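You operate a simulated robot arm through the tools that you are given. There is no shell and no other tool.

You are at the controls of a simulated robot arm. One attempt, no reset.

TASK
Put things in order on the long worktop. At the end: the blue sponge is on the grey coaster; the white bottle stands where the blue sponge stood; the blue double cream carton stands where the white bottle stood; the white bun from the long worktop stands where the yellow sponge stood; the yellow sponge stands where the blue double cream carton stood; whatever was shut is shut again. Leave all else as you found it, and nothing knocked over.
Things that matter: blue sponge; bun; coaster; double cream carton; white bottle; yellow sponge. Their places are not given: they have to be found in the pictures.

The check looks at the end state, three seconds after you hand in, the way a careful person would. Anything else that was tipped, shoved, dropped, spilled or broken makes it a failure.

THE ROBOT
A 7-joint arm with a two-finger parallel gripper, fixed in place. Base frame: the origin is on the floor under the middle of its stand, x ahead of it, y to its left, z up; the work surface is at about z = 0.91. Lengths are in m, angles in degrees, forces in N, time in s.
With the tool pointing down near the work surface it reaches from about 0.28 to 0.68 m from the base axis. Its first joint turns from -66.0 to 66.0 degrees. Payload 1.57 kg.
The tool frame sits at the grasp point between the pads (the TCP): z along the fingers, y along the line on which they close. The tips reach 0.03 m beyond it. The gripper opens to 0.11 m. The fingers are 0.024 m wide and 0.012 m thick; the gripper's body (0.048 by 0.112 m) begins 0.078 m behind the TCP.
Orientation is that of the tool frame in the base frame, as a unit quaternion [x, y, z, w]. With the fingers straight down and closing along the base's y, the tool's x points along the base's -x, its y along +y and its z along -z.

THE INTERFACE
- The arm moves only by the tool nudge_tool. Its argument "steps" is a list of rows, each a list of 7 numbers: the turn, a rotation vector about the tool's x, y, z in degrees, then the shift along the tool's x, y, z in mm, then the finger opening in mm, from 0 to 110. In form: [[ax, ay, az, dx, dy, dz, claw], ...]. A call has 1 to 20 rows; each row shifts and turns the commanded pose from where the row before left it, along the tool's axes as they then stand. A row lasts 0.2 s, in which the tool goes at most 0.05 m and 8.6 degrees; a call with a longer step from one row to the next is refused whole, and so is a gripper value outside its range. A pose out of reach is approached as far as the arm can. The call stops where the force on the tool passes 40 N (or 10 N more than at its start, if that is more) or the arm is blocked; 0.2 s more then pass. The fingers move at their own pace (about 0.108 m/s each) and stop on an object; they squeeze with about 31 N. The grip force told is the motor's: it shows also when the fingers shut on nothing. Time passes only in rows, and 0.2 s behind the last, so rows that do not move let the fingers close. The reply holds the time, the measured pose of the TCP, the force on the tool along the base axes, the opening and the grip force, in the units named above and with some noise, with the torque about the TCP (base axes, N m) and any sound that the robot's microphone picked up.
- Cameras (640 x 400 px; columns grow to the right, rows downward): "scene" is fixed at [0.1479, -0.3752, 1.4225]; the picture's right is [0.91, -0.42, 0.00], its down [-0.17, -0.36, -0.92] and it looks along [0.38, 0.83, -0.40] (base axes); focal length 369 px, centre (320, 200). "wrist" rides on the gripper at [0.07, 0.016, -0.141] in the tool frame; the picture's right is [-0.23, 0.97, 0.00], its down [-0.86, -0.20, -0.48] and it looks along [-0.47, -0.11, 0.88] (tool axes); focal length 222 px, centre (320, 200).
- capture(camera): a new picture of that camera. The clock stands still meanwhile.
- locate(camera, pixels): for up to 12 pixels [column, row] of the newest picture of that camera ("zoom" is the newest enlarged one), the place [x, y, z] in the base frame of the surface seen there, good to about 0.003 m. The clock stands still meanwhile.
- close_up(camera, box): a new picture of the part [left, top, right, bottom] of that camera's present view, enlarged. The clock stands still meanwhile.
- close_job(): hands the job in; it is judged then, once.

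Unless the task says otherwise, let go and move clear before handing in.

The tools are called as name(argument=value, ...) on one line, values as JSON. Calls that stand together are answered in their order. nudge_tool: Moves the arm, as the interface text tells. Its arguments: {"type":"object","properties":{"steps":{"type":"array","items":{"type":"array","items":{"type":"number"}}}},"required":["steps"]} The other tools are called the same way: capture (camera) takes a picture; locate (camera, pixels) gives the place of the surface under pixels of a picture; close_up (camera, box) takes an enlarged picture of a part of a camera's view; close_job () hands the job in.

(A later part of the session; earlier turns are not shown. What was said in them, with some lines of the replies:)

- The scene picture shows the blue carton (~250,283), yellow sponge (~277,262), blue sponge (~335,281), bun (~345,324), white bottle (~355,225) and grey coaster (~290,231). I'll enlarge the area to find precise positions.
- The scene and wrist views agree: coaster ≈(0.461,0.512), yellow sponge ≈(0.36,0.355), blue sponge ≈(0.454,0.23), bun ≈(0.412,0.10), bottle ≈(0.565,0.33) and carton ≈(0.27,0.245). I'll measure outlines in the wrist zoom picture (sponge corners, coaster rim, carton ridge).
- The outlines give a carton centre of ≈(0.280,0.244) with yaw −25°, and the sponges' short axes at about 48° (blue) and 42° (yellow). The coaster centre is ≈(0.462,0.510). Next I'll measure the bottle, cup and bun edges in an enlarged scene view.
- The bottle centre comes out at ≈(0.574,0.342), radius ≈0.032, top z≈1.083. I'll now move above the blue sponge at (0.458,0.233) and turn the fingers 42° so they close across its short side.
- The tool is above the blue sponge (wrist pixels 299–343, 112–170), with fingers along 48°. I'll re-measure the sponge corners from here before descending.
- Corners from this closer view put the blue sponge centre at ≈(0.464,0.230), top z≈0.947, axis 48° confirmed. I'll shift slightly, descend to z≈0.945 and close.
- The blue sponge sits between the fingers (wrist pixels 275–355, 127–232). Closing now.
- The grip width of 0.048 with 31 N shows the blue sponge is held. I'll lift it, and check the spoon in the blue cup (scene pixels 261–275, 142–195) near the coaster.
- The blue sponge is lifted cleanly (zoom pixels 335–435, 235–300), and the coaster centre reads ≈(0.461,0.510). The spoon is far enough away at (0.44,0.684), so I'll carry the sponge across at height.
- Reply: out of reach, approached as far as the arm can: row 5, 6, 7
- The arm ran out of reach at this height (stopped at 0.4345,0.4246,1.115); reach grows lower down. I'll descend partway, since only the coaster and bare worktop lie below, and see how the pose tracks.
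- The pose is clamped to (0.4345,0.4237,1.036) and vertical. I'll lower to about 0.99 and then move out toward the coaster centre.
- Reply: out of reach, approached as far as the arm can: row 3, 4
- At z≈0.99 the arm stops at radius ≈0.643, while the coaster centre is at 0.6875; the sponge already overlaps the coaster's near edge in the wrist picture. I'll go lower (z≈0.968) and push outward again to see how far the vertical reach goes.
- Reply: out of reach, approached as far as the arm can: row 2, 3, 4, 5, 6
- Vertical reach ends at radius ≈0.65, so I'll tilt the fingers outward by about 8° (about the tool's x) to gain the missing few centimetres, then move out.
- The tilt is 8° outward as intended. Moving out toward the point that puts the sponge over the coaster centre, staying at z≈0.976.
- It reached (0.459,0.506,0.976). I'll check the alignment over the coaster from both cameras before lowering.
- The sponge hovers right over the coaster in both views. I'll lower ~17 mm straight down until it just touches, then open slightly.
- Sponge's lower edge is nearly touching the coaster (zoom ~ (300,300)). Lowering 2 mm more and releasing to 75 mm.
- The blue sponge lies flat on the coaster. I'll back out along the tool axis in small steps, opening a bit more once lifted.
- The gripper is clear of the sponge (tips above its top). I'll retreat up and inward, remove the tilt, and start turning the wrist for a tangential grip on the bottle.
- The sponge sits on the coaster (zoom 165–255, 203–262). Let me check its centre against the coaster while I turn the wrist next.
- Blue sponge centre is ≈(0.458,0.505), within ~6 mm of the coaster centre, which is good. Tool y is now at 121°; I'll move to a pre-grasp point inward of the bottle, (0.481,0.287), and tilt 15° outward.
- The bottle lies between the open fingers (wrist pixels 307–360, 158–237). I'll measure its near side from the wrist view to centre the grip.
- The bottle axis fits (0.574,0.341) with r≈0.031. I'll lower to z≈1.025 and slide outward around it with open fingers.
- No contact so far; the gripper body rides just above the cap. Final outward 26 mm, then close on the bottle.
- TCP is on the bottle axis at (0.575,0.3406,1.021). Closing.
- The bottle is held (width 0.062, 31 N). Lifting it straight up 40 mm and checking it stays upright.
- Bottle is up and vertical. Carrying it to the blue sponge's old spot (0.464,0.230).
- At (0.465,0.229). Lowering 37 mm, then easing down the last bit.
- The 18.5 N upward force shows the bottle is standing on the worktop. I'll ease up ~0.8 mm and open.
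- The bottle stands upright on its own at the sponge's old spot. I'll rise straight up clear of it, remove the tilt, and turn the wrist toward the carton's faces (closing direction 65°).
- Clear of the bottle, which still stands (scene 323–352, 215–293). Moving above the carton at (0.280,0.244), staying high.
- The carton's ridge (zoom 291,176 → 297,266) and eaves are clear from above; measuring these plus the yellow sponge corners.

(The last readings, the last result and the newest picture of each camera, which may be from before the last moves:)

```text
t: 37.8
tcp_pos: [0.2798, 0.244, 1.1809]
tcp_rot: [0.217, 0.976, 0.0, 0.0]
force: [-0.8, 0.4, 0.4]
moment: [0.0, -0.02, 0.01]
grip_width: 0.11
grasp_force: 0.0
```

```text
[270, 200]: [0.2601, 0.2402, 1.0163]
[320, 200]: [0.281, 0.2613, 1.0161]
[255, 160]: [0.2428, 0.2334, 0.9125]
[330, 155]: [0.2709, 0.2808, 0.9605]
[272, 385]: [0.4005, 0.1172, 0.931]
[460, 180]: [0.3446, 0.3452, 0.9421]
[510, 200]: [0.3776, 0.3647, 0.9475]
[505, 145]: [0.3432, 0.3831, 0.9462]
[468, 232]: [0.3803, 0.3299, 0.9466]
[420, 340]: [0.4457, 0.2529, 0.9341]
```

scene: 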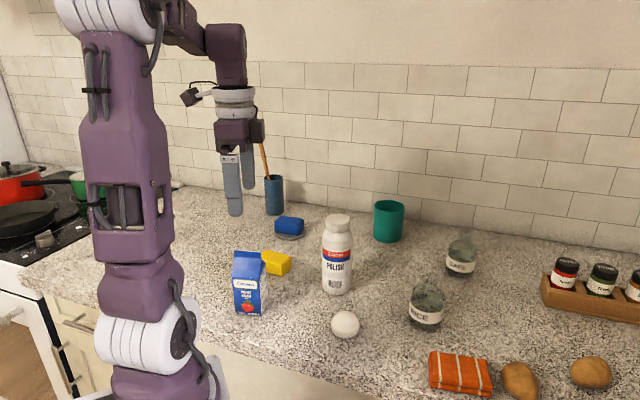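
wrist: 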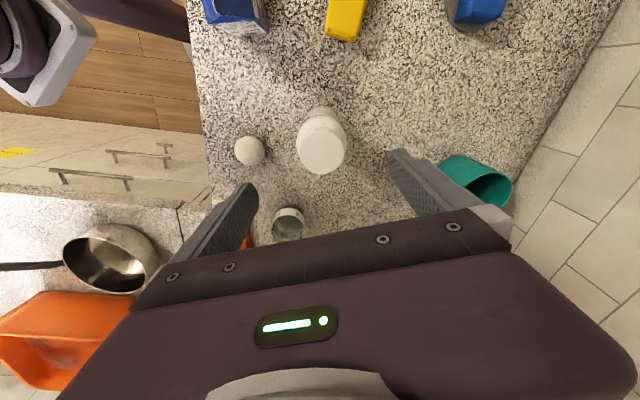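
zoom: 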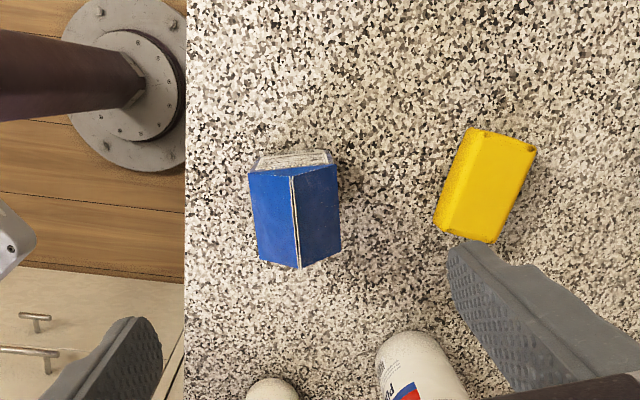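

The carton's faces are at −33°/57° (centre ≈(0.2787,0.2446)), and the yellow sponge centre is ≈(0.362,0.356) with short axis 39°. I'll turn 8° more, tilt 15° about the closing axis, and descend partway.

nudge_tool(steps=[[0, 0, 8, 0, 0, 0, 110], [0, -7.5, 0, 0, 0, 0, 110], [0, -7.5, 0, 0, 0, 0, 110], [0, 0, 0, 10.5, 0, 37.9, 110], [0, 0, 0, 10.5, 0, 37.9, 110], [0, 0, 0, 10.2, 0, 37.9, 110], [0, 0, 0, 0, 0, 0, 110]])

close_up(camera="scene", box=[160, 120, 360, 320])

capture(camera="wrist")

```text
t: 39.4
tcp_pos: [0.2776, 0.2438, 1.0614]
tcp_rot: [0.283, 0.95, -0.038, 0.124]
force: [1.0, -0.8, 0.8]
moment: [0.01, 0.0, 0.01]
grip_width: 0.1097
grasp_force: 0.1
```

```text
2.00 times, centred on (260, 220) of scene
```

zoom: 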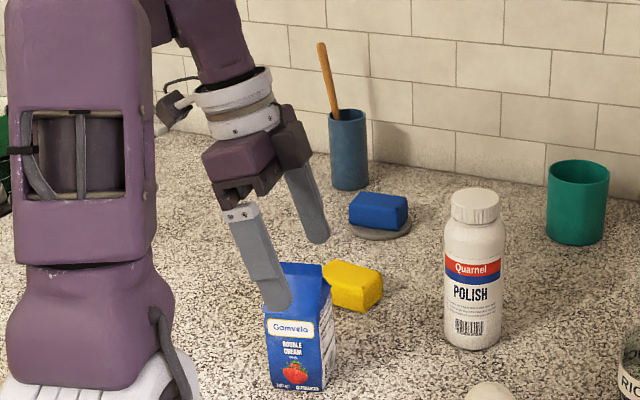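

```text
taken
```

wrist: 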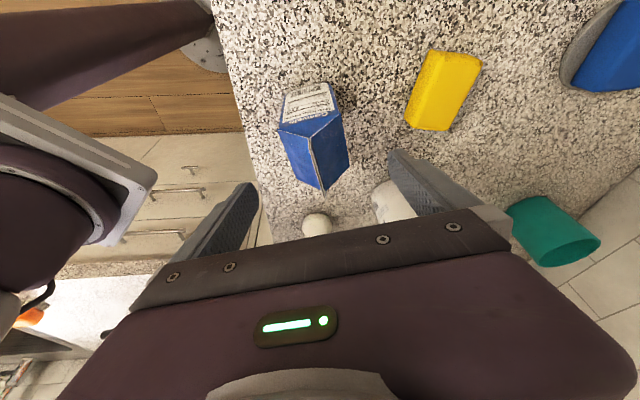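

The fingers straddle the carton with good clearance. Descending to z≈0.985.

nudge_tool(steps=[[0, 0, 0, 6.6, 0.7, 24.5, 110], [0, 0, 0, 6.6, 0.6, 24.5, 110], [0, 0, 0, 6.6, 0, 24.5, 110], [0, 0, 0, 0, 0, 0, 110]])

close_up(camera="scene", box=[160, 120, 360, 320])

capture(camera="wrist")

```text
t: 40.4
tcp_pos: [0.2799, 0.2458, 0.9859]
tcp_rot: [0.282, 0.951, -0.037, 0.125]
force: [-0.6, -0.6, 0.2]
moment: [0.0, 0.05, 0.01]
grip_width: 0.1101
grasp_force: 0.1
```

```text
2.00 times, centred on (260, 220) of scene
```

zoom: 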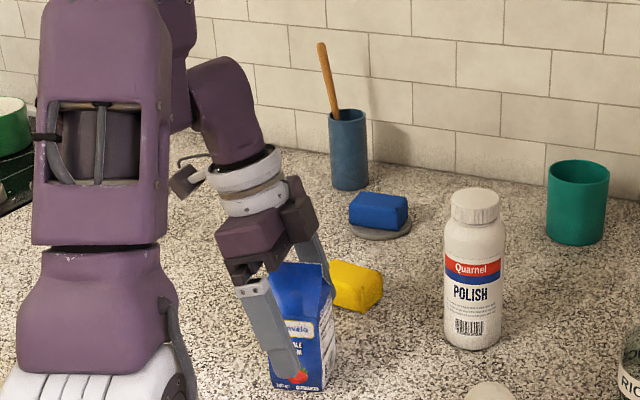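

```text
taken
```

wrist: 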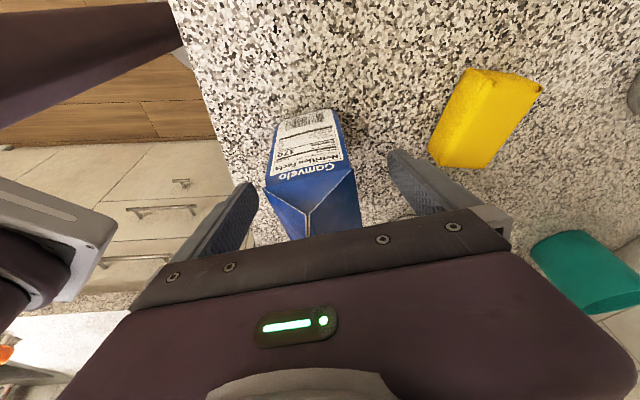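

The carton is squarely between the fingers (wrist 262–362, 110–240). Closing.

nudge_tool(steps=[[0, 0, 0, 0, 0, 0, 80], [0, 0, 0, 0, 0, 0, 60], [0, 0, 0, 0, 0, 0, 50], [0, 0, 0, 0, 0, 0, 38], [0, 0, 0, 0, 0, 0, 38], [0, 0, 0, 0, 0, 0, 38]])

capture(camera="wrist")

```text
t: 41.8
tcp_pos: [0.2791, 0.2455, 0.9846]
tcp_rot: [0.282, 0.951, -0.037, 0.124]
force: [0.7, -0.2, -0.6]
moment: [-0.01, 0.0, 0.0]
grip_width: 0.0569
grasp_force: 31.2
```

```text
taken
```

wrist: 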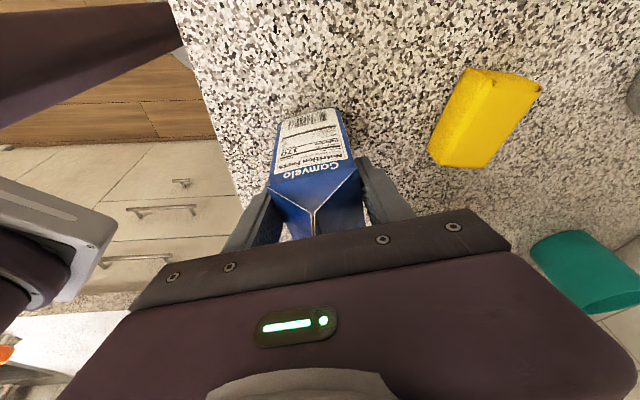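

Held at width 0.057, 31 N. Lifting 80 mm straight up.

nudge_tool(steps=[[0, 0, 0, -2.6, 0, -9.7, 38], [0, 0, 0, -5.2, 0, -19.3, 38], [0, 0, 0, -5.2, 0, -19.3, 38], [0, 0, 0, -5.2, 0, -19.3, 38], [0, 0, 0, -2.6, 0, -9.7, 38], [0, 0, 0, 0, 0, 0, 38]])

close_up(camera="scene", box=[160, 120, 360, 320])

```text
t: 43.2
tcp_pos: [0.2803, 0.2461, 1.067]
tcp_rot: [0.282, 0.951, -0.038, 0.125]
force: [0.5, -0.2, -3.1]
moment: [-0.01, 0.01, -0.01]
grip_width: 0.0565
grasp_force: 31.1
```

```text
2.00 times, centred on (260, 220) of scene
```

zoom: 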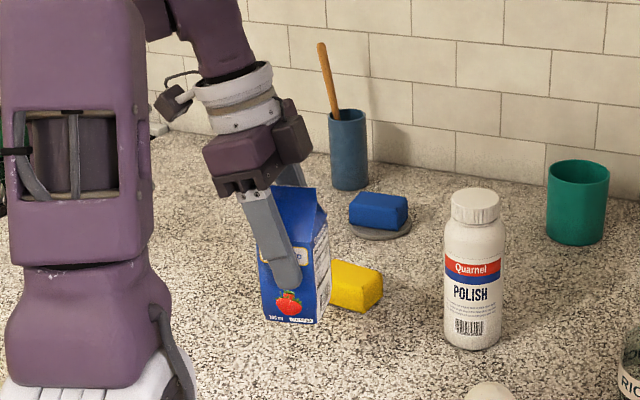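

The carton hangs upright. I'll carry it over to (0.40,0.36) at height, then yaw the tool about the vertical to face the bottle's old place.

nudge_tool(steps=[[0, 0, 0, -9.1, 40.2, 2.45, 38], [0, 0, 0, -9.1, 40.2, 2.45, 38], [0, 0, 0, -9.1, 40.2, 2.45, 38], [0, 0, 0, -9.1, 40.2, 2.45, 38], [-1.97, 0, -7.34, 0, 0, 0, 38], [-1.97, 0, -7.34, 0, 0, 0, 38], [-1.97, 0, -7.34, 0, 0, 0, 38], [-1.97, 0, -7.34, 0, 0, 0, 38], [-1.97, 0, -7.34, 0, 0, 0, 38], [-1.97, 0, -7.34, 0, 0, 0, 38], [-1.97, 0, -7.34, 0, 0, 0, 38], [0, 0, 0, 0, 0, 0, 38]])

capture(camera="scene")

capture(camera="wrist")

```text
t: 45.8
tcp_pos: [0.3995, 0.3592, 1.0667]
tcp_rot: [-0.175, 0.976, 0.023, 0.128]
force: [0.0, -0.1, -3.4]
moment: [0.02, 0.0, -0.01]
grip_width: 0.0567
grasp_force: 31.2
```

```text
taken
```

scene: 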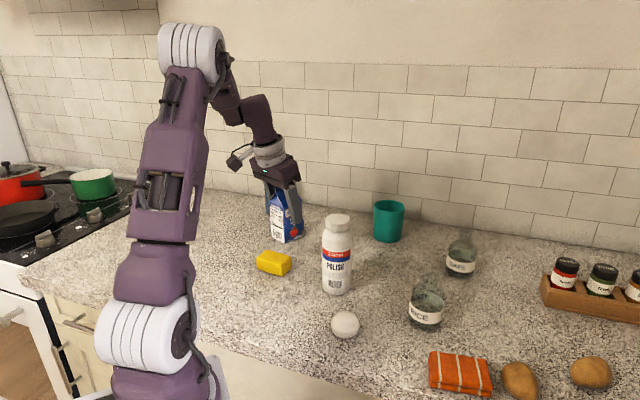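

```text
taken
```

wrist: 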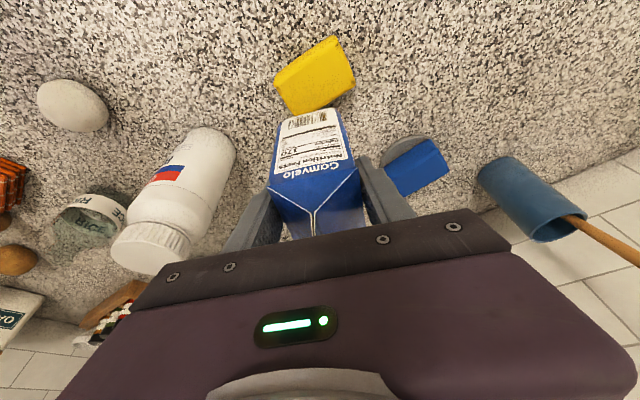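

The carton is upright at (0.40,0.36) with closing direction 110°. Carrying it on toward the bottle's old place, passing ≥5 cm from the bottle.

nudge_tool(steps=[[0, 0, 0, -32.5, -17.2, 14.4, 38], [0, 0, 0, -32.5, -17.2, 14.4, 38], [0, 0, 0, -32.5, -17.2, 14.4, 38], [0, 0, 0, -32.5, -17.2, 14.4, 38], [0, 0, 0, 0, 0, 0, 38], [0, 0, 0, 0, 0, 0, 38]])

capture(camera="scene")

```text
t: 47.2
tcp_pos: [0.5556, 0.3429, 1.0448]
tcp_rot: [-0.174, 0.976, 0.023, 0.129]
force: [0.0, -0.5, -2.1]
moment: [0.0, 0.03, -0.01]
grip_width: 0.0563
grasp_force: 30.8
```

```text
taken
```

scene: 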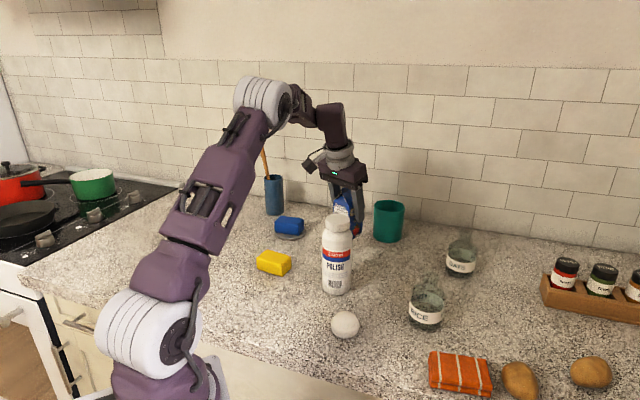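

Now over (0.556,0.343). Moving the last 18 mm outward while lowering to z≈1.0.

nudge_tool(steps=[[0, 0, 0, -1.5, -2.7, 15.9, 38], [0, 0, 0, -1.5, -2.7, 15.9, 38], [0, 0, 0, -1.5, -2.8, 15.9, 38], [0, 0, 0, 0, 0, 0, 38], [0, 0, 0, 0, 0, 0, 38]])

close_up(camera="scene", box=[290, 140, 430, 280])

capture(camera="wrist")

```text
t: 48.4
tcp_pos: [0.5744, 0.3407, 1.0001]
tcp_rot: [-0.173, 0.976, 0.023, 0.129]
force: [0.4, 0.3, -3.0]
moment: [0.01, -0.05, -0.01]
grip_width: 0.057
grasp_force: 31.1
```

```text
2.86 times, centred on (360, 210) of scene
```

zoom: 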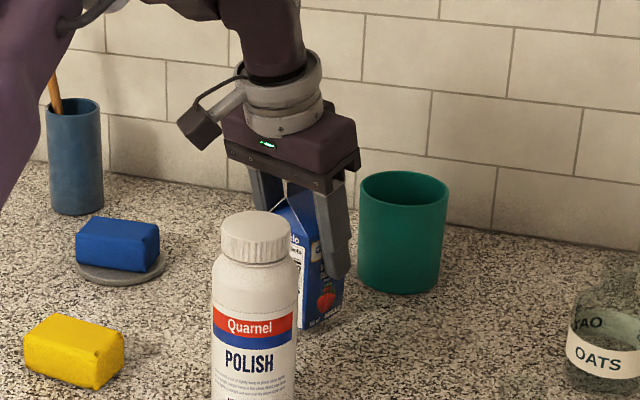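

```text
taken
```

wrist: 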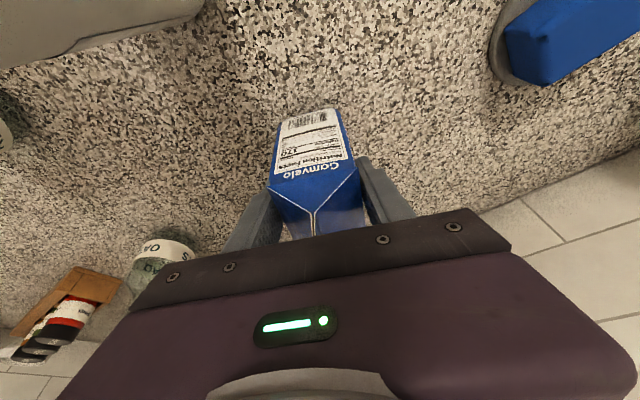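

Clear of the bottle and on target (0.574,0.341). Lowering 12 mm, then feeling for contact.

nudge_tool(steps=[[0, 0, 0, 1.55, 0, 5.8, 38], [0, 0, 0, 1.3, 0, 4.8, 38], [0, 0, 0, 0.3, 0, 1, 38], [0, 0, 0, 0, 0, 0, 38]])

```text
t: 49.4
tcp_pos: [0.5725, 0.34, 0.9873]
tcp_rot: [-0.173, 0.976, 0.023, 0.129]
force: [-0.2, 0.5, -2.7]
moment: [0.03, -0.02, 0.02]
grip_width: 0.0569
grasp_force: 31.2
```

nudge_tool(steps=[[0, 0, 0, 0.25, 0, 1, 38], [0, 0, 0, 0.25, 0, 1, 38], [0, 0, 0, 0, 0, 0, 38]])

```text
t: 50.2
tcp_pos: [0.574, 0.3408, 0.9855]
tcp_rot: [-0.173, 0.976, 0.022, 0.129]
force: [-1.3, -1.7, 3.6]
moment: [-0.18, 0.25, 0.03]
grip_width: 0.0569
grasp_force: 31.0
```

The force reversed from −2.7 to +3.6 N, so the carton is resting on the worktop. Opening gently.

nudge_tool(steps=[[0, 0, 0, 0, 0, 0, 52], [0, 0, 0, 0, 0, 0, 60], [0, 0, 0, 0, 0, 0, 75], [0, 0, 0, 0, 0, 0, 100], [0, 0, 0, 0, 0, 0, 110], [0, 0, 0, 0, 0, 0, 110]])

close_up(camera="scene", box=[290, 140, 430, 280])

capture(camera="wrist")

```text
t: 51.6
tcp_pos: [0.5748, 0.3405, 0.9842]
tcp_rot: [-0.173, 0.976, 0.022, 0.129]
force: [0.5, 0.0, 0.3]
moment: [0.02, -0.04, 0.0]
grip_width: 0.1095
grasp_force: 0.0
```

```text
2.86 times, centred on (360, 210) of scene
```

zoom: 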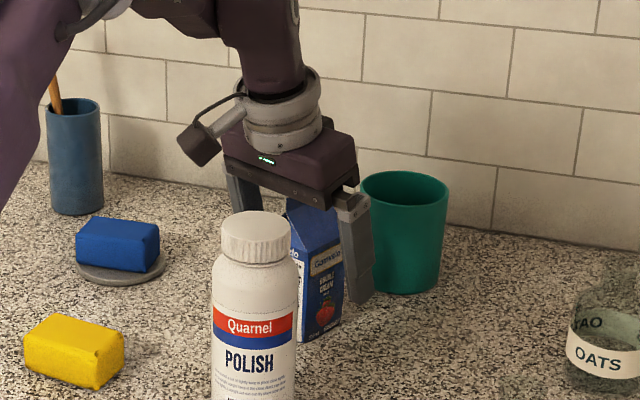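

```text
taken
```

wrist: 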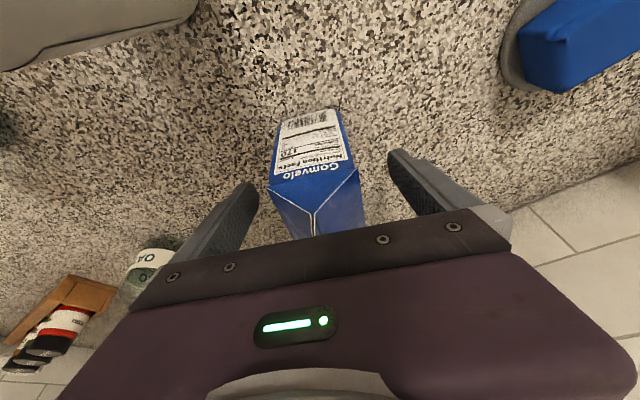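

The carton stands upright and the fingers are free on both sides. Backing out along the tool axis.

nudge_tool(steps=[[0, 0, 0, 0, 0, -15, 110], [0, 0, 0, 0, 0, -25, 110], [0, 0, 0, 0, 0, -40, 110], [0, 0, 0, 0, 0, -40, 110], [0, 0, 0, 0, 0, 0, 110]])

capture(camera="scene")

capture(camera="wrist")

```text
t: 52.8
tcp_pos: [0.5432, 0.3304, 1.1013]
tcp_rot: [-0.173, 0.976, 0.023, 0.129]
force: [-0.7, -1.0, 0.0]
moment: [-0.02, 0.02, -0.05]
grip_width: 0.11
grasp_force: 0.1
```

```text
taken
```

scene: 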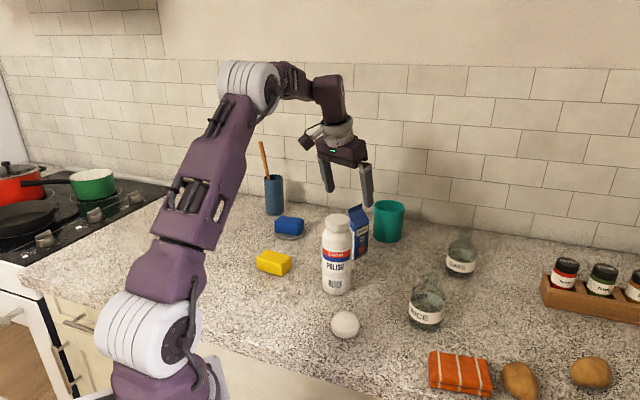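

```text
taken
```

wrist: 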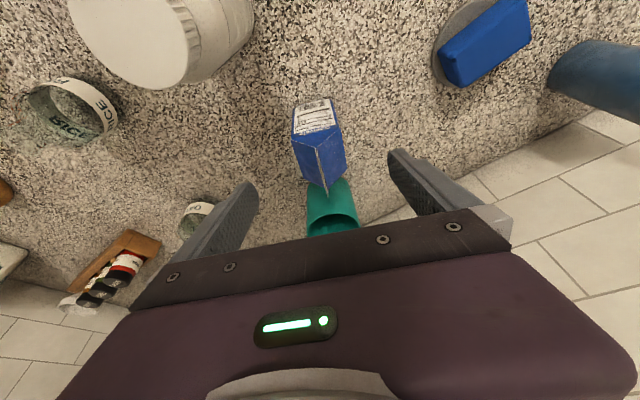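

Carton stands where the bottle was (scene 347–369, 205–258). Moving up and over to the yellow sponge, removing the tilt and turning to 129° (closing along its length).

nudge_tool(steps=[[0, 0, 0, 28.1, 17.3, -19.9, 110], [0, 0, 0, 28.1, 17.3, -19.9, 110], [0, 0, 0, 28.1, 17.3, -19.9, 110], [0, 0, 0, 28.1, 17.3, -19.9, 110], [0, 0, 0, 28.1, 17.3, -19.9, 110], [0, 7.45, 0, 0, 0, 0, 110], [0, 7.45, 0, 0, 0, 0, 110], [0, 0, -6.3, 0, 0, 0, 110], [0, 0, -6.3, 0, 0, 0, 110], [0, 0, -6.3, 0, 0, 0, 110], [0, 0, 0, 0, 0, 0, 110]])

close_up(camera="wrist", box=[220, 60, 420, 220])

capture(camera="scene")

```text
t: 55.2
tcp_pos: [0.3629, 0.356, 1.1618]
tcp_rot: [-0.335, 0.942, 0.001, 0.001]
force: [0.0, -0.3, 0.5]
moment: [-0.02, -0.01, 0.01]
grip_width: 0.1103
grasp_force: 0.0
```

```text
2.50 times, centred on (320, 140) of wrist
```

zoom: 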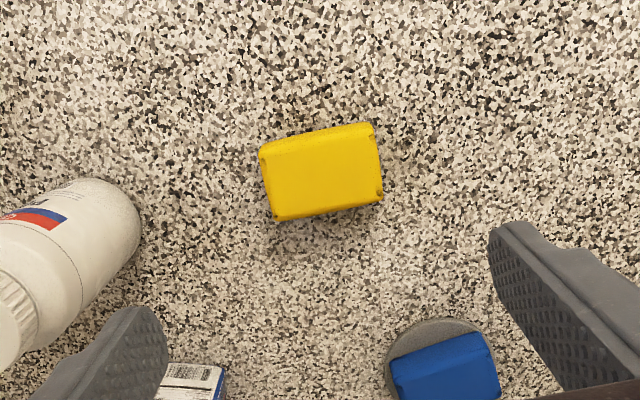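

```text
taken
```

scene: 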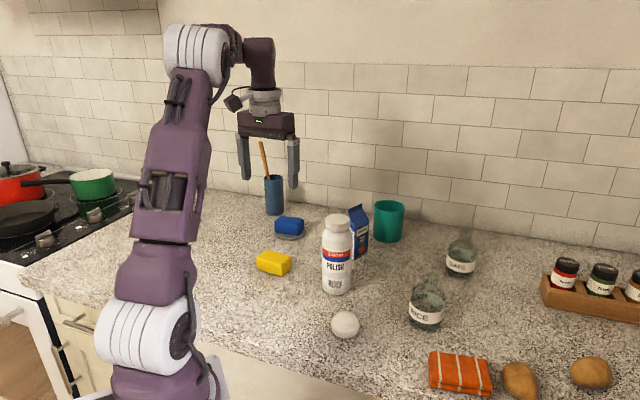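

The yellow sponge is below (zoom 259–383, 122–221). Measuring its corners for the exact spot.

locate(camera="zoom", pixels=[[266, 160], [370, 137], [379, 194], [277, 214], [322, 178], [262, 150], [372, 126], [268, 190], [376, 165], [320, 150], [325, 205]])

```text
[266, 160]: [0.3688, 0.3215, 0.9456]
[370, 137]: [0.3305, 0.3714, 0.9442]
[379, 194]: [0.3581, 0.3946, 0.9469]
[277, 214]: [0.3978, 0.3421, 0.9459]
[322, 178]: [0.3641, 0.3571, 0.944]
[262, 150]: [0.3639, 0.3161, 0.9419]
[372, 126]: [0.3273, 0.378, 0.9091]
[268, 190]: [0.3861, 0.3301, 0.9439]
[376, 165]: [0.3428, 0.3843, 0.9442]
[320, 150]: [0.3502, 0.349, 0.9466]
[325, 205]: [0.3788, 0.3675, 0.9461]
```

Sponge centre ≈(0.3635,0.357), long axis 127.5°. A 1.5° trim and then descend to z≈0.945.

nudge_tool(steps=[[0, 0, 1.5, 0, 0, 0, 110], [0, 0, 0, -1, 0.5, 45, 110], [0, 0, 0, 0, 0, 45, 110], [0, 0, 0, 0, 0, 45, 110], [0, 0, 0, 0, 0, 45, 110], [0, 0, 0, 0, 0, 25, 110], [0, 0, 0, 0, 0, 11, 110], [0, 0, 0, 0, 0, 0, 110]])

capture(camera="wrist")

```text
t: 57.0
tcp_pos: [0.3631, 0.3572, 0.9442]
tcp_rot: [-0.321, 0.947, 0.001, 0.002]
force: [-0.2, -0.2, -0.4]
moment: [0.01, 0.01, 0.01]
grip_width: 0.1102
grasp_force: 0.0
```

```text
taken
```

wrist: 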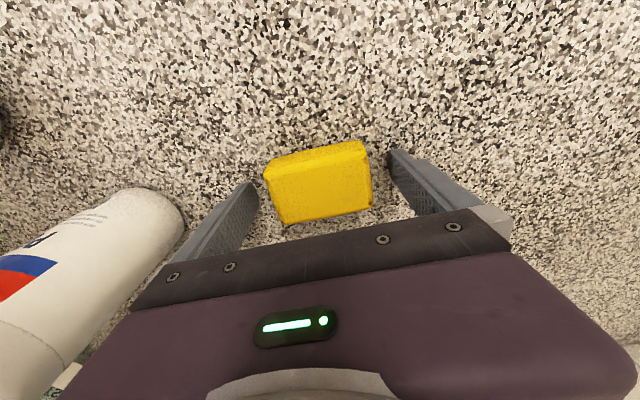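

The sponge is centred between the fingers (wrist 264–372, 140–225). Closing and lifting.

nudge_tool(steps=[[0, 0, 0, 0, 0, 0, 85], [0, 0, 0, 0, 0, 0, 70], [0, 0, 0, 0, 0, 0, 50], [0, 0, 0, 0, 0, 0, 40], [0, 0, 0, 0, 0, 0, 40], [0, 0, 0, 0, 0, -20, 40], [0, 0, 0, 0, 0, -40, 40], [0, 0, 0, 0, 0, -40, 40], [0, 0, 0, 0, 0, 0, 40]])

capture(camera="scene")

capture(camera="wrist")

```text
t: 59.0
tcp_pos: [0.3627, 0.3573, 1.0443]
tcp_rot: [-0.322, 0.947, 0.0, 0.0]
force: [-1.0, 0.0, -0.9]
moment: [0.02, -0.05, 0.01]
grip_width: 0.0743
grasp_force: 31.3
```

```text
taken
```

scene: 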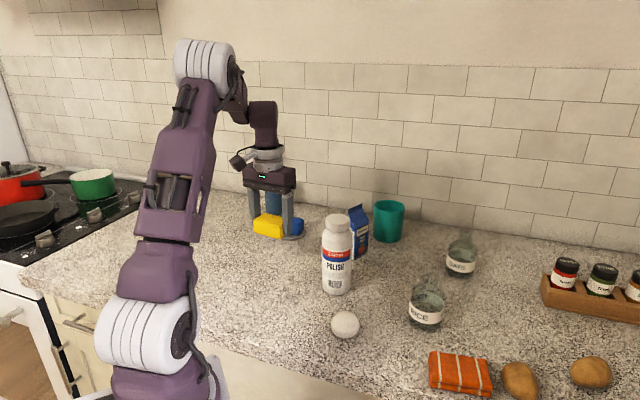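

```text
taken
```

wrist: 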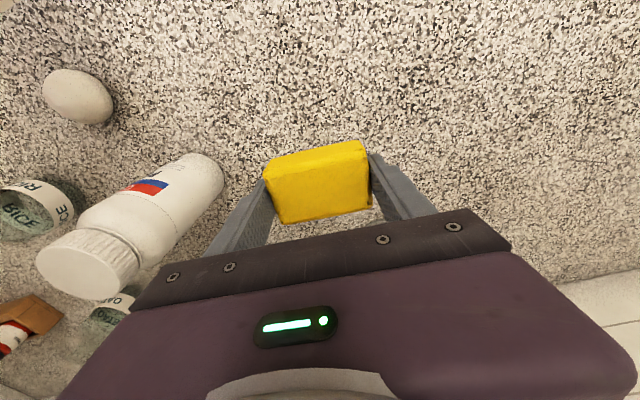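

Yellow sponge is held (width 0.074). Carrying it to the carton's old spot (0.2787,0.2447).

nudge_tool(steps=[[0, 0, 0, 33.8, -9.5, 0, 40], [0, 0, 0, 33.8, -9.5, 0, 40], [0, 0, 0, 33.8, -9.5, 0, 40], [0, 0, 0, 33.8, -9.5, 0, 40], [0, 0, 0, 0, 0, 0, 40], [0, 0, 0, 0, 0, 40, 40], [0, 0, 0, 0, 0, 40, 40], [0, 0, 0, 0, 0, 14, 40], [0, 0, 0, 0, 0, 0, 40]])

capture(camera="scene")

capture(camera="wrist")

```text
t: 61.0
tcp_pos: [0.2801, 0.2447, 0.951]
tcp_rot: [-0.322, 0.947, 0.001, 0.0]
force: [0.2, 0.0, -0.4]
moment: [0.02, -0.01, -0.01]
grip_width: 0.0745
grasp_force: 31.0
```

```text
taken
```

scene: 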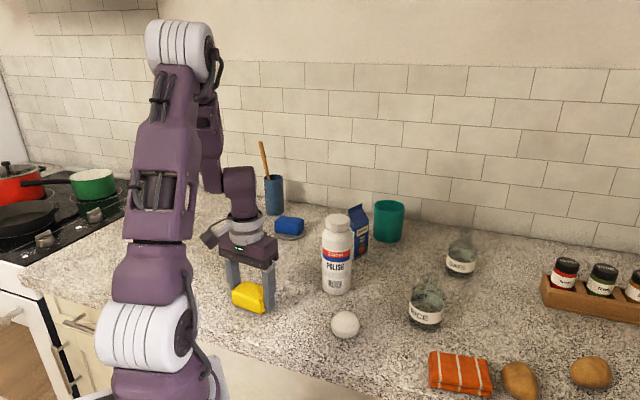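

```text
taken
```

wrist: 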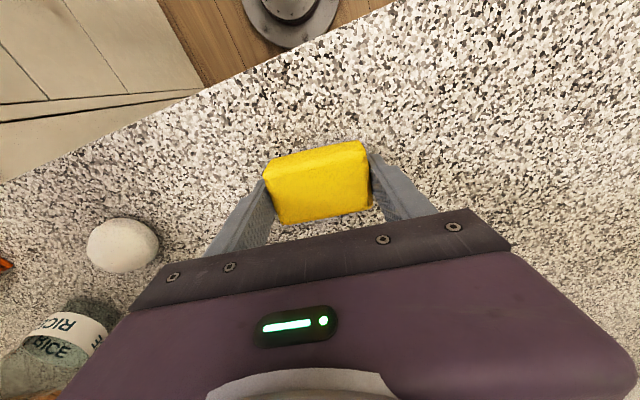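

At (0.280,0.2447,0.951), a few mm above the worktop. Lowering gently to contact.

nudge_tool(steps=[[0, 0, 0, 0, 0, 3, 40], [0, 0, 0, 0, 0, 2, 40], [0, 0, 0, 0, 0, 0, 40]])

```text
t: 61.8
tcp_pos: [0.2795, 0.2446, 0.9466]
tcp_rot: [-0.322, 0.947, 0.0, 0.0]
force: [0.3, 0.0, 0.6]
moment: [0.02, 0.03, -0.02]
grip_width: 0.0744
grasp_force: 30.7
```

nudge_tool(steps=[[0, 0, 0, 0, 0, 1, 40], [0, 0, 0, 0, 0, 0.5, 40], [0, 0, 0, 0, 0, 0, 40]])

```text
t: 62.6
tcp_pos: [0.2791, 0.2453, 0.945]
tcp_rot: [-0.321, 0.947, 0.0, 0.001]
force: [-0.1, -0.7, -0.2]
moment: [0.0, -0.02, -0.01]
grip_width: 0.0745
grasp_force: 31.1
```

Height equals the grasp height (0.945), so the sponge is at the surface. Opening and rising.

nudge_tool(steps=[[0, 0, 0, 0, 0, 0.5, 40], [0, 0, 0, 0, 0, 0, 78], [0, 0, 0, 0, 0, 0, 95], [0, 0, 0, 0, 0, 0, 110], [0, 0, 0, 0, 0, -15, 110], [0, 0, 0, 0, 0, -40, 110], [0, 0, 0, 0, 0, -45, 110], [0, 0, 0, 0, 0, -45, 110], [0, 0, 0, 0, 0, -45, 110], [0, 0, 0, 0, 0, -45, 110], [0, 0, 0, 0, 0, 0, 110]])

capture(camera="wrist")

capture(camera="scene")

```text
t: 65.0
tcp_pos: [0.2782, 0.2452, 1.1791]
tcp_rot: [-0.321, 0.947, 0.0, 0.001]
force: [-0.5, -0.2, -0.4]
moment: [0.0, 0.0, 0.03]
grip_width: 0.1101
grasp_force: 0.1
```

```text
taken
```

wrist: 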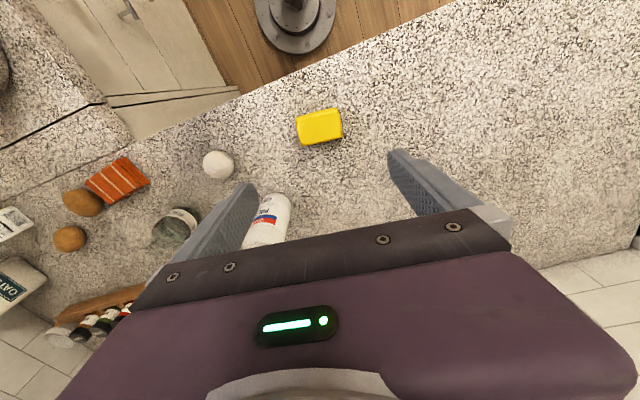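

```text
taken
```

scene: 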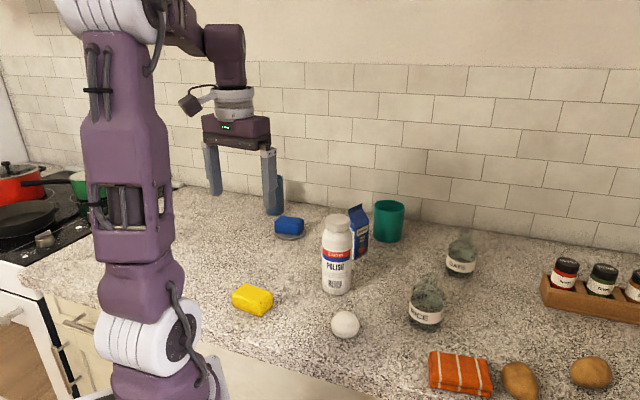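

The yellow sponge lies flat at the carton's old spot (scene 233–273, 284–316). Now moving above the bun at about (0.415,0.105), staying high over the bottle.

nudge_tool(steps=[[0, 0, 0, -4.7, -38.9, 0, 110], [0, 0, 0, -4.7, -38.9, 0, 110], [0, 0, 0, -4.7, -38.9, 0, 110], [0, 0, 0, -4.7, -38.9, 0, 110], [0, 0, 0, -4.7, -38.9, 0, 110], [0, 0, 7.5, 0, 0, 0, 110], [0, 0, 7.5, 0, 0, 0, 110], [0, 0, 7.5, 0, 0, 0, 110], [0, 0, 0, 0, 0, 0, 110]])

close_up(camera="wrist", box=[220, 60, 420, 220])

capture(camera="wrist")

```text
t: 67.0
tcp_pos: [0.4175, 0.1037, 1.1789]
tcp_rot: [-0.129, 0.992, -0.001, 0.001]
force: [-0.5, -0.6, -0.4]
moment: [-0.01, -0.01, -0.04]
grip_width: 0.1101
grasp_force: 0.0
```

```text
2.50 times, centred on (320, 140) of wrist
```

zoom: 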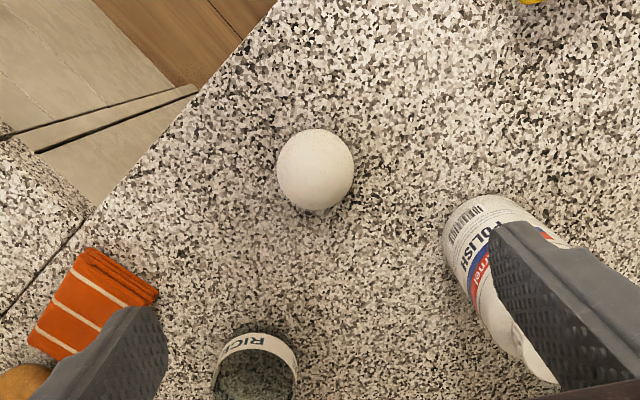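

```text
taken
```

wrist: 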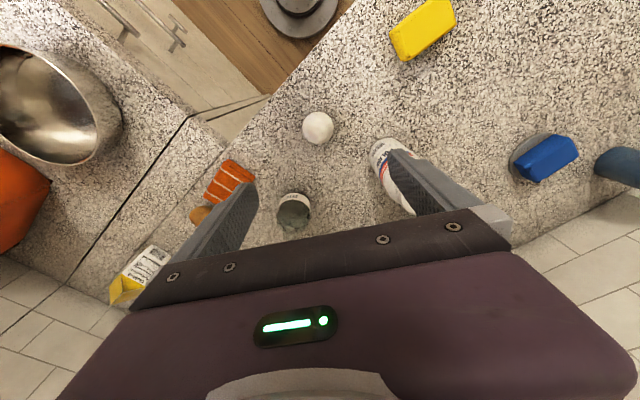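

The bun is a round shape at zoom (315,169), radius ≈38 px. Measuring its edges and top.

locate(camera="zoom", pixels=[[315, 169], [315, 150], [315, 190], [283, 172], [348, 172], [315, 134], [315, 205], [300, 160], [330, 160], [325, 180], [315, 160], [315, 175]])

```text
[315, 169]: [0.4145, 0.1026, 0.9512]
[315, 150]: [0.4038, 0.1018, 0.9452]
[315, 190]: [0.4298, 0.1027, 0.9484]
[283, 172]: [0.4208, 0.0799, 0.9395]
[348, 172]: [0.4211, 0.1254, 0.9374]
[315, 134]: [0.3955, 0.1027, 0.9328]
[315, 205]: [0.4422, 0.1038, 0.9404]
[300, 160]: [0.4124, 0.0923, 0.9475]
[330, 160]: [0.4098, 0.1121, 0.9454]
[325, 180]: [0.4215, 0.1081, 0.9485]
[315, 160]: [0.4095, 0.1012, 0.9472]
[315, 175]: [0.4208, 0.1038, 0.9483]
```

Bun centre ≈(0.419,0.1027), top 0.951. Descending to z≈0.944 with open fingers.

nudge_tool(steps=[[0, 0, 0, -1.2, -1.4, 45, 110], [0, 0, 0, 0, 0, 45, 110], [0, 0, 0, 0, 0, 45, 110], [0, 0, 0, 0, 0, 45, 110], [0, 0, 0, 0, 0, 40, 110], [0, 0, 0, 0, 0, 14, 110], [0, 0, 0, 0, 0, 0, 110]])

capture(camera="wrist")

close_up(camera="scene", box=[260, 200, 460, 360])

```text
t: 68.6
tcp_pos: [0.4177, 0.1042, 0.9445]
tcp_rot: [-0.13, 0.991, 0.001, 0.0]
force: [0.0, -1.2, 0.2]
moment: [0.01, 0.0, 0.03]
grip_width: 0.1101
grasp_force: 0.0
```

```text
taken
```

wrist: 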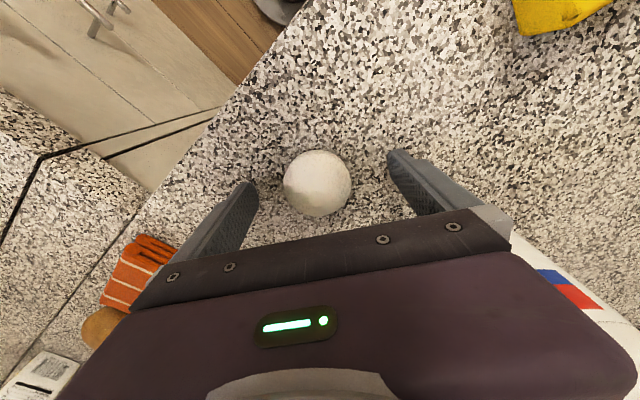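

```text
2.50 times, centred on (360, 280) of scene
```

zoom: 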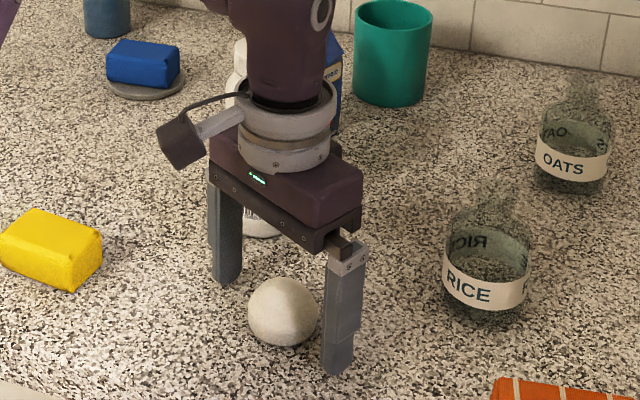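

The bun is centred between the fingers (wrist 284–351, 150–216). Closing.

nudge_tool(steps=[[0, 0, 0, 0, 0, 0, 80], [0, 0, 0, 0, 0, 0, 60], [0, 0, 0, 0, 0, 0, 40], [0, 0, 0, 0, 0, 0, 30], [0, 0, 0, 0, 0, 0, 30]])

capture(camera="wrist")

```text
t: 69.8
tcp_pos: [0.4178, 0.1035, 0.9446]
tcp_rot: [-0.131, 0.991, 0.0, 0.001]
force: [-0.2, -0.9, 0.2]
moment: [-0.04, -0.05, -0.01]
grip_width: 0.0522
grasp_force: 31.4
```

```text
taken
```

wrist: 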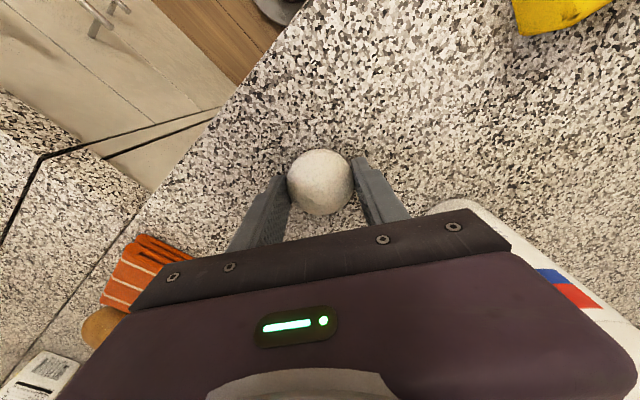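

Bun held at width 0.052. Lifting straight up to z≈1.145.

nudge_tool(steps=[[0, 0, 0, 0, 0, -10, 30], [0, 0, 0, 0, 0, -30, 30], [0, 0, 0, 0, 0, -40, 30], [0, 0, 0, 0, 0, -40, 30], [0, 0, 0, 0, 0, -40, 30], [0, 0, 0, 0, 0, -40, 30], [0, 0, 0, 0, 0, 0, 30]])

capture(camera="scene")

```text
t: 71.4
tcp_pos: [0.4175, 0.1034, 1.1442]
tcp_rot: [-0.131, 0.991, 0.0, 0.001]
force: [0.0, 0.3, -0.7]
moment: [0.03, 0.0, 0.01]
grip_width: 0.0523
grasp_force: 30.6
```

```text
taken
```

scene: 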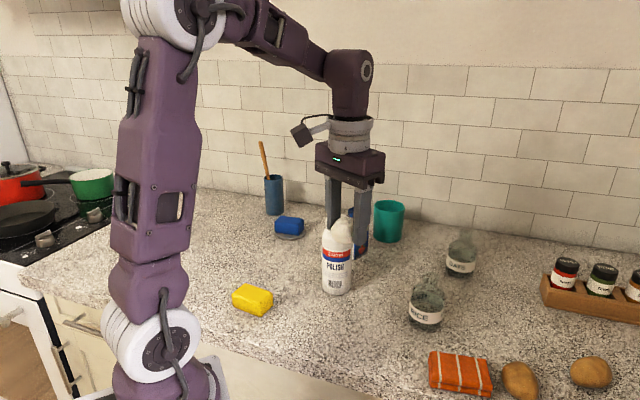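

The bun is lifted (no longer on the worktop at (345,324)) and held. Carrying it to the yellow sponge's old place (0.363,0.357), above the bottle's height.

nudge_tool(steps=[[0, 0, 0, -1.8, 37, 0, 30], [0, 0, 0, -1.8, 37, 0, 30], [0, 0, 0, -1.8, 37, 0, 30], [0, 0, 0, -1.8, 37, 0, 30], [0, 0, 0, -1.8, 37, 0, 30], [0, 0, 0, -1.8, 37, 0, 30], [0, 0, 0, -1.8, 37, 0, 30], [0, 0, 0, 0, 0, 0, 30], [0, 0, 0, 0, 0, 0, 30]])

capture(camera="scene")

capture(camera="wrist")

```text
t: 73.4
tcp_pos: [0.3638, 0.3575, 1.1458]
tcp_rot: [-0.131, 0.991, 0.0, 0.001]
force: [0.5, -0.4, -0.7]
moment: [-0.03, 0.02, 0.0]
grip_width: 0.0519
grasp_force: 30.9
```

```text
taken
```

scene: 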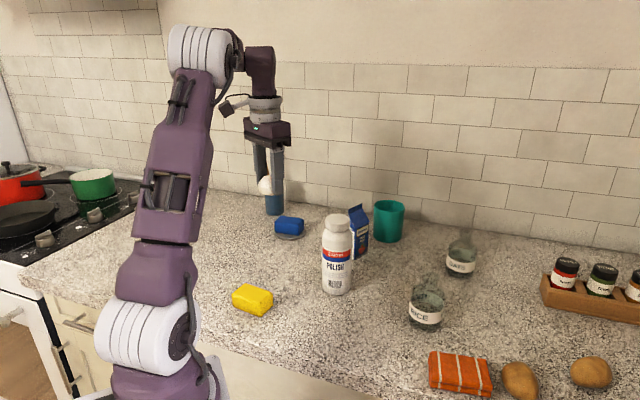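

```text
taken
```

wrist: 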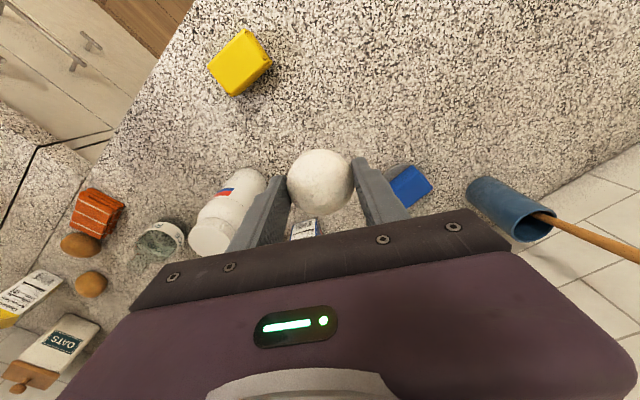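

Directly over the target at (0.3638,0.3575). Descending to just above the worktop.

nudge_tool(steps=[[0, 0, 0, 0, 0, 45, 30], [0, 0, 0, 0, 0, 45, 30], [0, 0, 0, 0, 0, 45, 30], [0, 0, 0, 0, 0, 40, 30], [0, 0, 0, 0, 0, 20, 30], [0, 0, 0, 0, 0, 3, 30], [0, 0, 0, 0, 0, 0, 30]])

```text
t: 75.0
tcp_pos: [0.3637, 0.3549, 0.9467]
tcp_rot: [-0.13, 0.991, 0.0, 0.0]
force: [0.0, -0.9, -0.9]
moment: [-0.01, 0.01, 0.0]
grip_width: 0.0521
grasp_force: 30.9
```

nudge_tool(steps=[[0, 0, 0, 0, 0, 1, 30], [0, 0, 0, 0, 0, 1, 30], [0, 0, 0, 0, 0, 0, 30]])

close_up(camera="scene", box=[200, 180, 360, 320])

```text
t: 75.8
tcp_pos: [0.3633, 0.357, 0.946]
tcp_rot: [-0.13, 0.992, -0.001, 0.0]
force: [0.4, -0.3, 0.2]
moment: [-0.05, 0.01, 0.01]
grip_width: 0.0519
grasp_force: 31.0
```

```text
2.86 times, centred on (280, 250) of scene
```

zoom: 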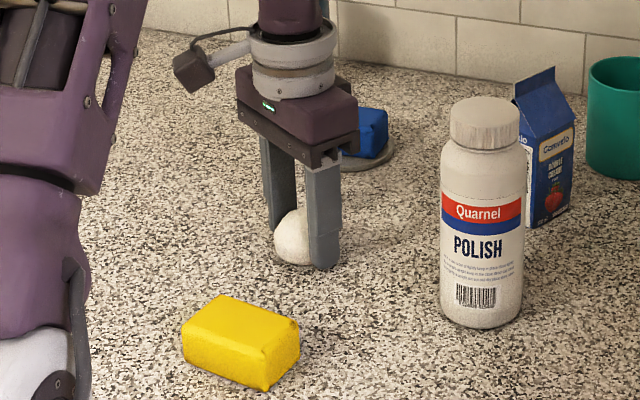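

The bun is within about 1 mm of the surface. One more mm down, then open slowly and rise.

nudge_tool(steps=[[0, 0, 0, 0, 0, 1, 30], [0, 0, 0, 0, 0, 0, 30], [0, 0, 0, 0, 0, 0, 56], [0, 0, 0, 0, 0, 0, 70], [0, 0, 0, 0, 0, 0, 100], [0, 0, 0, 0, 0, 0, 110], [0, 0, 0, 0, 0, 0, 110]])

capture(camera="wrist")

```text
t: 77.4
tcp_pos: [0.3641, 0.3578, 0.9441]
tcp_rot: [-0.13, 0.992, 0.0, 0.001]
force: [0.0, 0.2, 0.0]
moment: [0.04, -0.04, 0.0]
grip_width: 0.11
grasp_force: 0.0
```

```text
taken
```

wrist: 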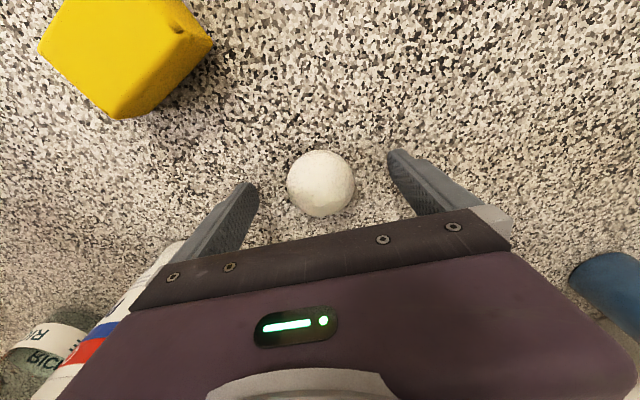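

The bun rests on the worktop between the open fingers. Rising straight up and then checking every placement.

nudge_tool(steps=[[0, 0, 0, 0, 0, -15, 110], [0, 0, 0, 0, 0, -40, 110], [0, 0, 0, 0, 0, -45, 110], [0, 0, 0, 0, 0, -45, 110], [0, 0, 0, 0, 0, -45, 110], [0, 0, 0, 0, 0, -45, 110], [0, 0, 0, 0, 0, 0, 110]])

capture(camera="wrist")

close_up(camera="scene", box=[200, 170, 440, 340])

```text
t: 79.0
tcp_pos: [0.3632, 0.3557, 1.1792]
tcp_rot: [-0.131, 0.991, 0.001, 0.001]
force: [0.6, 0.2, 0.0]
moment: [-0.02, -0.02, 0.01]
grip_width: 0.1101
grasp_force: 0.1
```

```text
taken
```

wrist: 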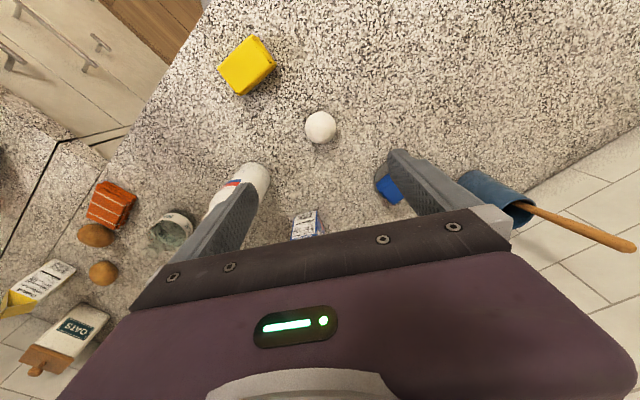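

```text
2.35 times, centred on (320, 255) of scene
```

zoom: 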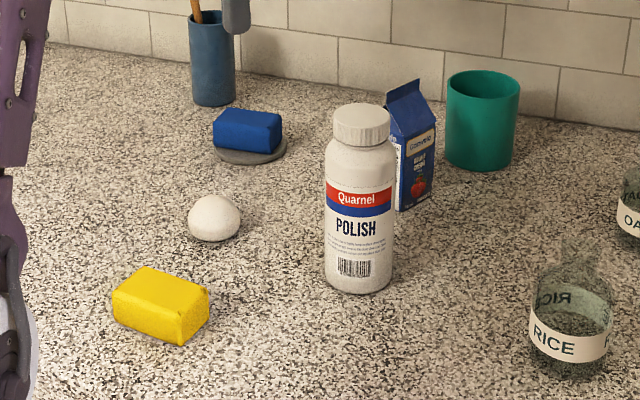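

All five objects appear in place. Verifying positions numerically.

locate(camera="zoom", pixels=[[328, 240], [360, 240], [393, 240], [362, 108], [362, 125], [403, 87], [418, 150], [405, 205], [430, 190], [213, 215], [247, 117], [160, 290]])

locate(camera="wrist", pixels=[[320, 127], [306, 128], [335, 128], [320, 113], [320, 141], [247, 66], [222, 68], [245, 93], [272, 68], [250, 40]])

```text
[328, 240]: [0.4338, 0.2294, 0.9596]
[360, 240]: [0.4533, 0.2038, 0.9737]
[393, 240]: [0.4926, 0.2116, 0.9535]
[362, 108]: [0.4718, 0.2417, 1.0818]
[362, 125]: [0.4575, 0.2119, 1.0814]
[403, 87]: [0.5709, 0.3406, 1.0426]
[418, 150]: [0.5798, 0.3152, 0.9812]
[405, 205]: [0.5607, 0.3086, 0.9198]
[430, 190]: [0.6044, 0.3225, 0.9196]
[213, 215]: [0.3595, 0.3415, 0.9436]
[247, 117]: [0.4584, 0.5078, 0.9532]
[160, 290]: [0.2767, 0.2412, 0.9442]
```

```text
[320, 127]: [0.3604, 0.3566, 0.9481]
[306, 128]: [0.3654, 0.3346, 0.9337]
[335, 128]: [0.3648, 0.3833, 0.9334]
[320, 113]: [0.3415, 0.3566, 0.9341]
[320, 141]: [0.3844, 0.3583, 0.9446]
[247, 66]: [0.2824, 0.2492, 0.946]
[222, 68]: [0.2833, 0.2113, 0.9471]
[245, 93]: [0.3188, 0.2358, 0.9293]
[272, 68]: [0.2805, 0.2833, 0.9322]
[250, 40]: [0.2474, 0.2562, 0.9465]
```

Readings agree with the targets: bottle ≈(0.464,0.229), carton ridge (0.571,0.341), bun (0.364,0.357), yellow sponge (0.28,0.246), blue sponge (0.458,0.508) on the coaster. I'll move the arm back to near its starting pose, clear of everything, and take one last look.

nudge_tool(steps=[[0, 0, 0, 15, -31, -5, 110], [0, 0, 0, 15, -31, -5, 110], [0, 0, 0, 15, -31, -5, 110], [0, 0, 0, 15, -31, -5, 110], [0, 0, 0, 0, -31, 0, 110], [0, 0, 0, 0, 0, 0, 110], [0, 0, 0, 0, 0, 0, 110]])

capture(camera="scene")

capture(camera="wrist")

```text
t: 80.6
tcp_pos: [0.345, 0.1902, 1.1994]
tcp_rot: [-0.131, 0.991, 0.001, 0.0]
force: [-0.8, 0.6, 0.4]
moment: [0.02, 0.0, 0.0]
grip_width: 0.11
grasp_force: 0.1
```

```text
taken
```

scene: 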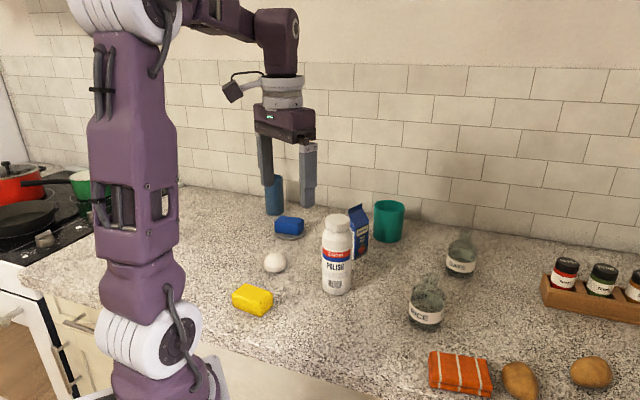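

```text
taken
```

wrist: 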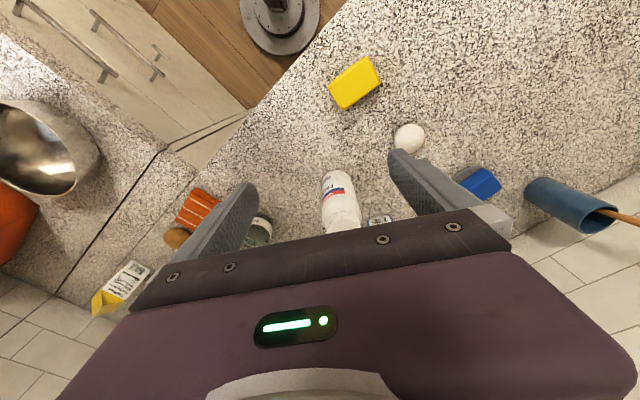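

The last pictures show each object in its assigned place: blue sponge on the coaster (scene 290,226), bottle (337,255), carton (359,231), bun (275,262) and yellow sponge (253,299). Everything else is undisturbed, nothing was opened, and the gripper is open and clear, so I'm handing in.

close_job()

```text
The job is handed in.
```

I handed in the job with all five objects where the task asked. I haven't seen the result of the check. In the last pictures and readings:

| Object | Target place | Final position (x, y) |
|---|---|---|
| Blue sponge | On the grey coaster, lying flat | (0.458, 0.508); coaster centre about (0.461, 0.510) |
| White bottle | Blue sponge's old place, upright | About (0.464, 0.229) |
| Blue double cream carton | White bottle's old place, upright | About (0.573, 0.341) |
| White bun | Yellow sponge's old place | About (0.364, 0.357) |
| Yellow sponge | Carton's old place | About (0.280, 0.246) |

- **Turned objects:** The carton faces about 53° away from its original direction, because I turned it in the gripper to reach the far spot. The yellow sponge kept its own angle.
- **Everything else:** The other items on the worktop look unmoved and nothing tipped over. I opened nothing, so there was nothing to shut again.
- **Gripper:** It was open and clear of everything when I handed in.
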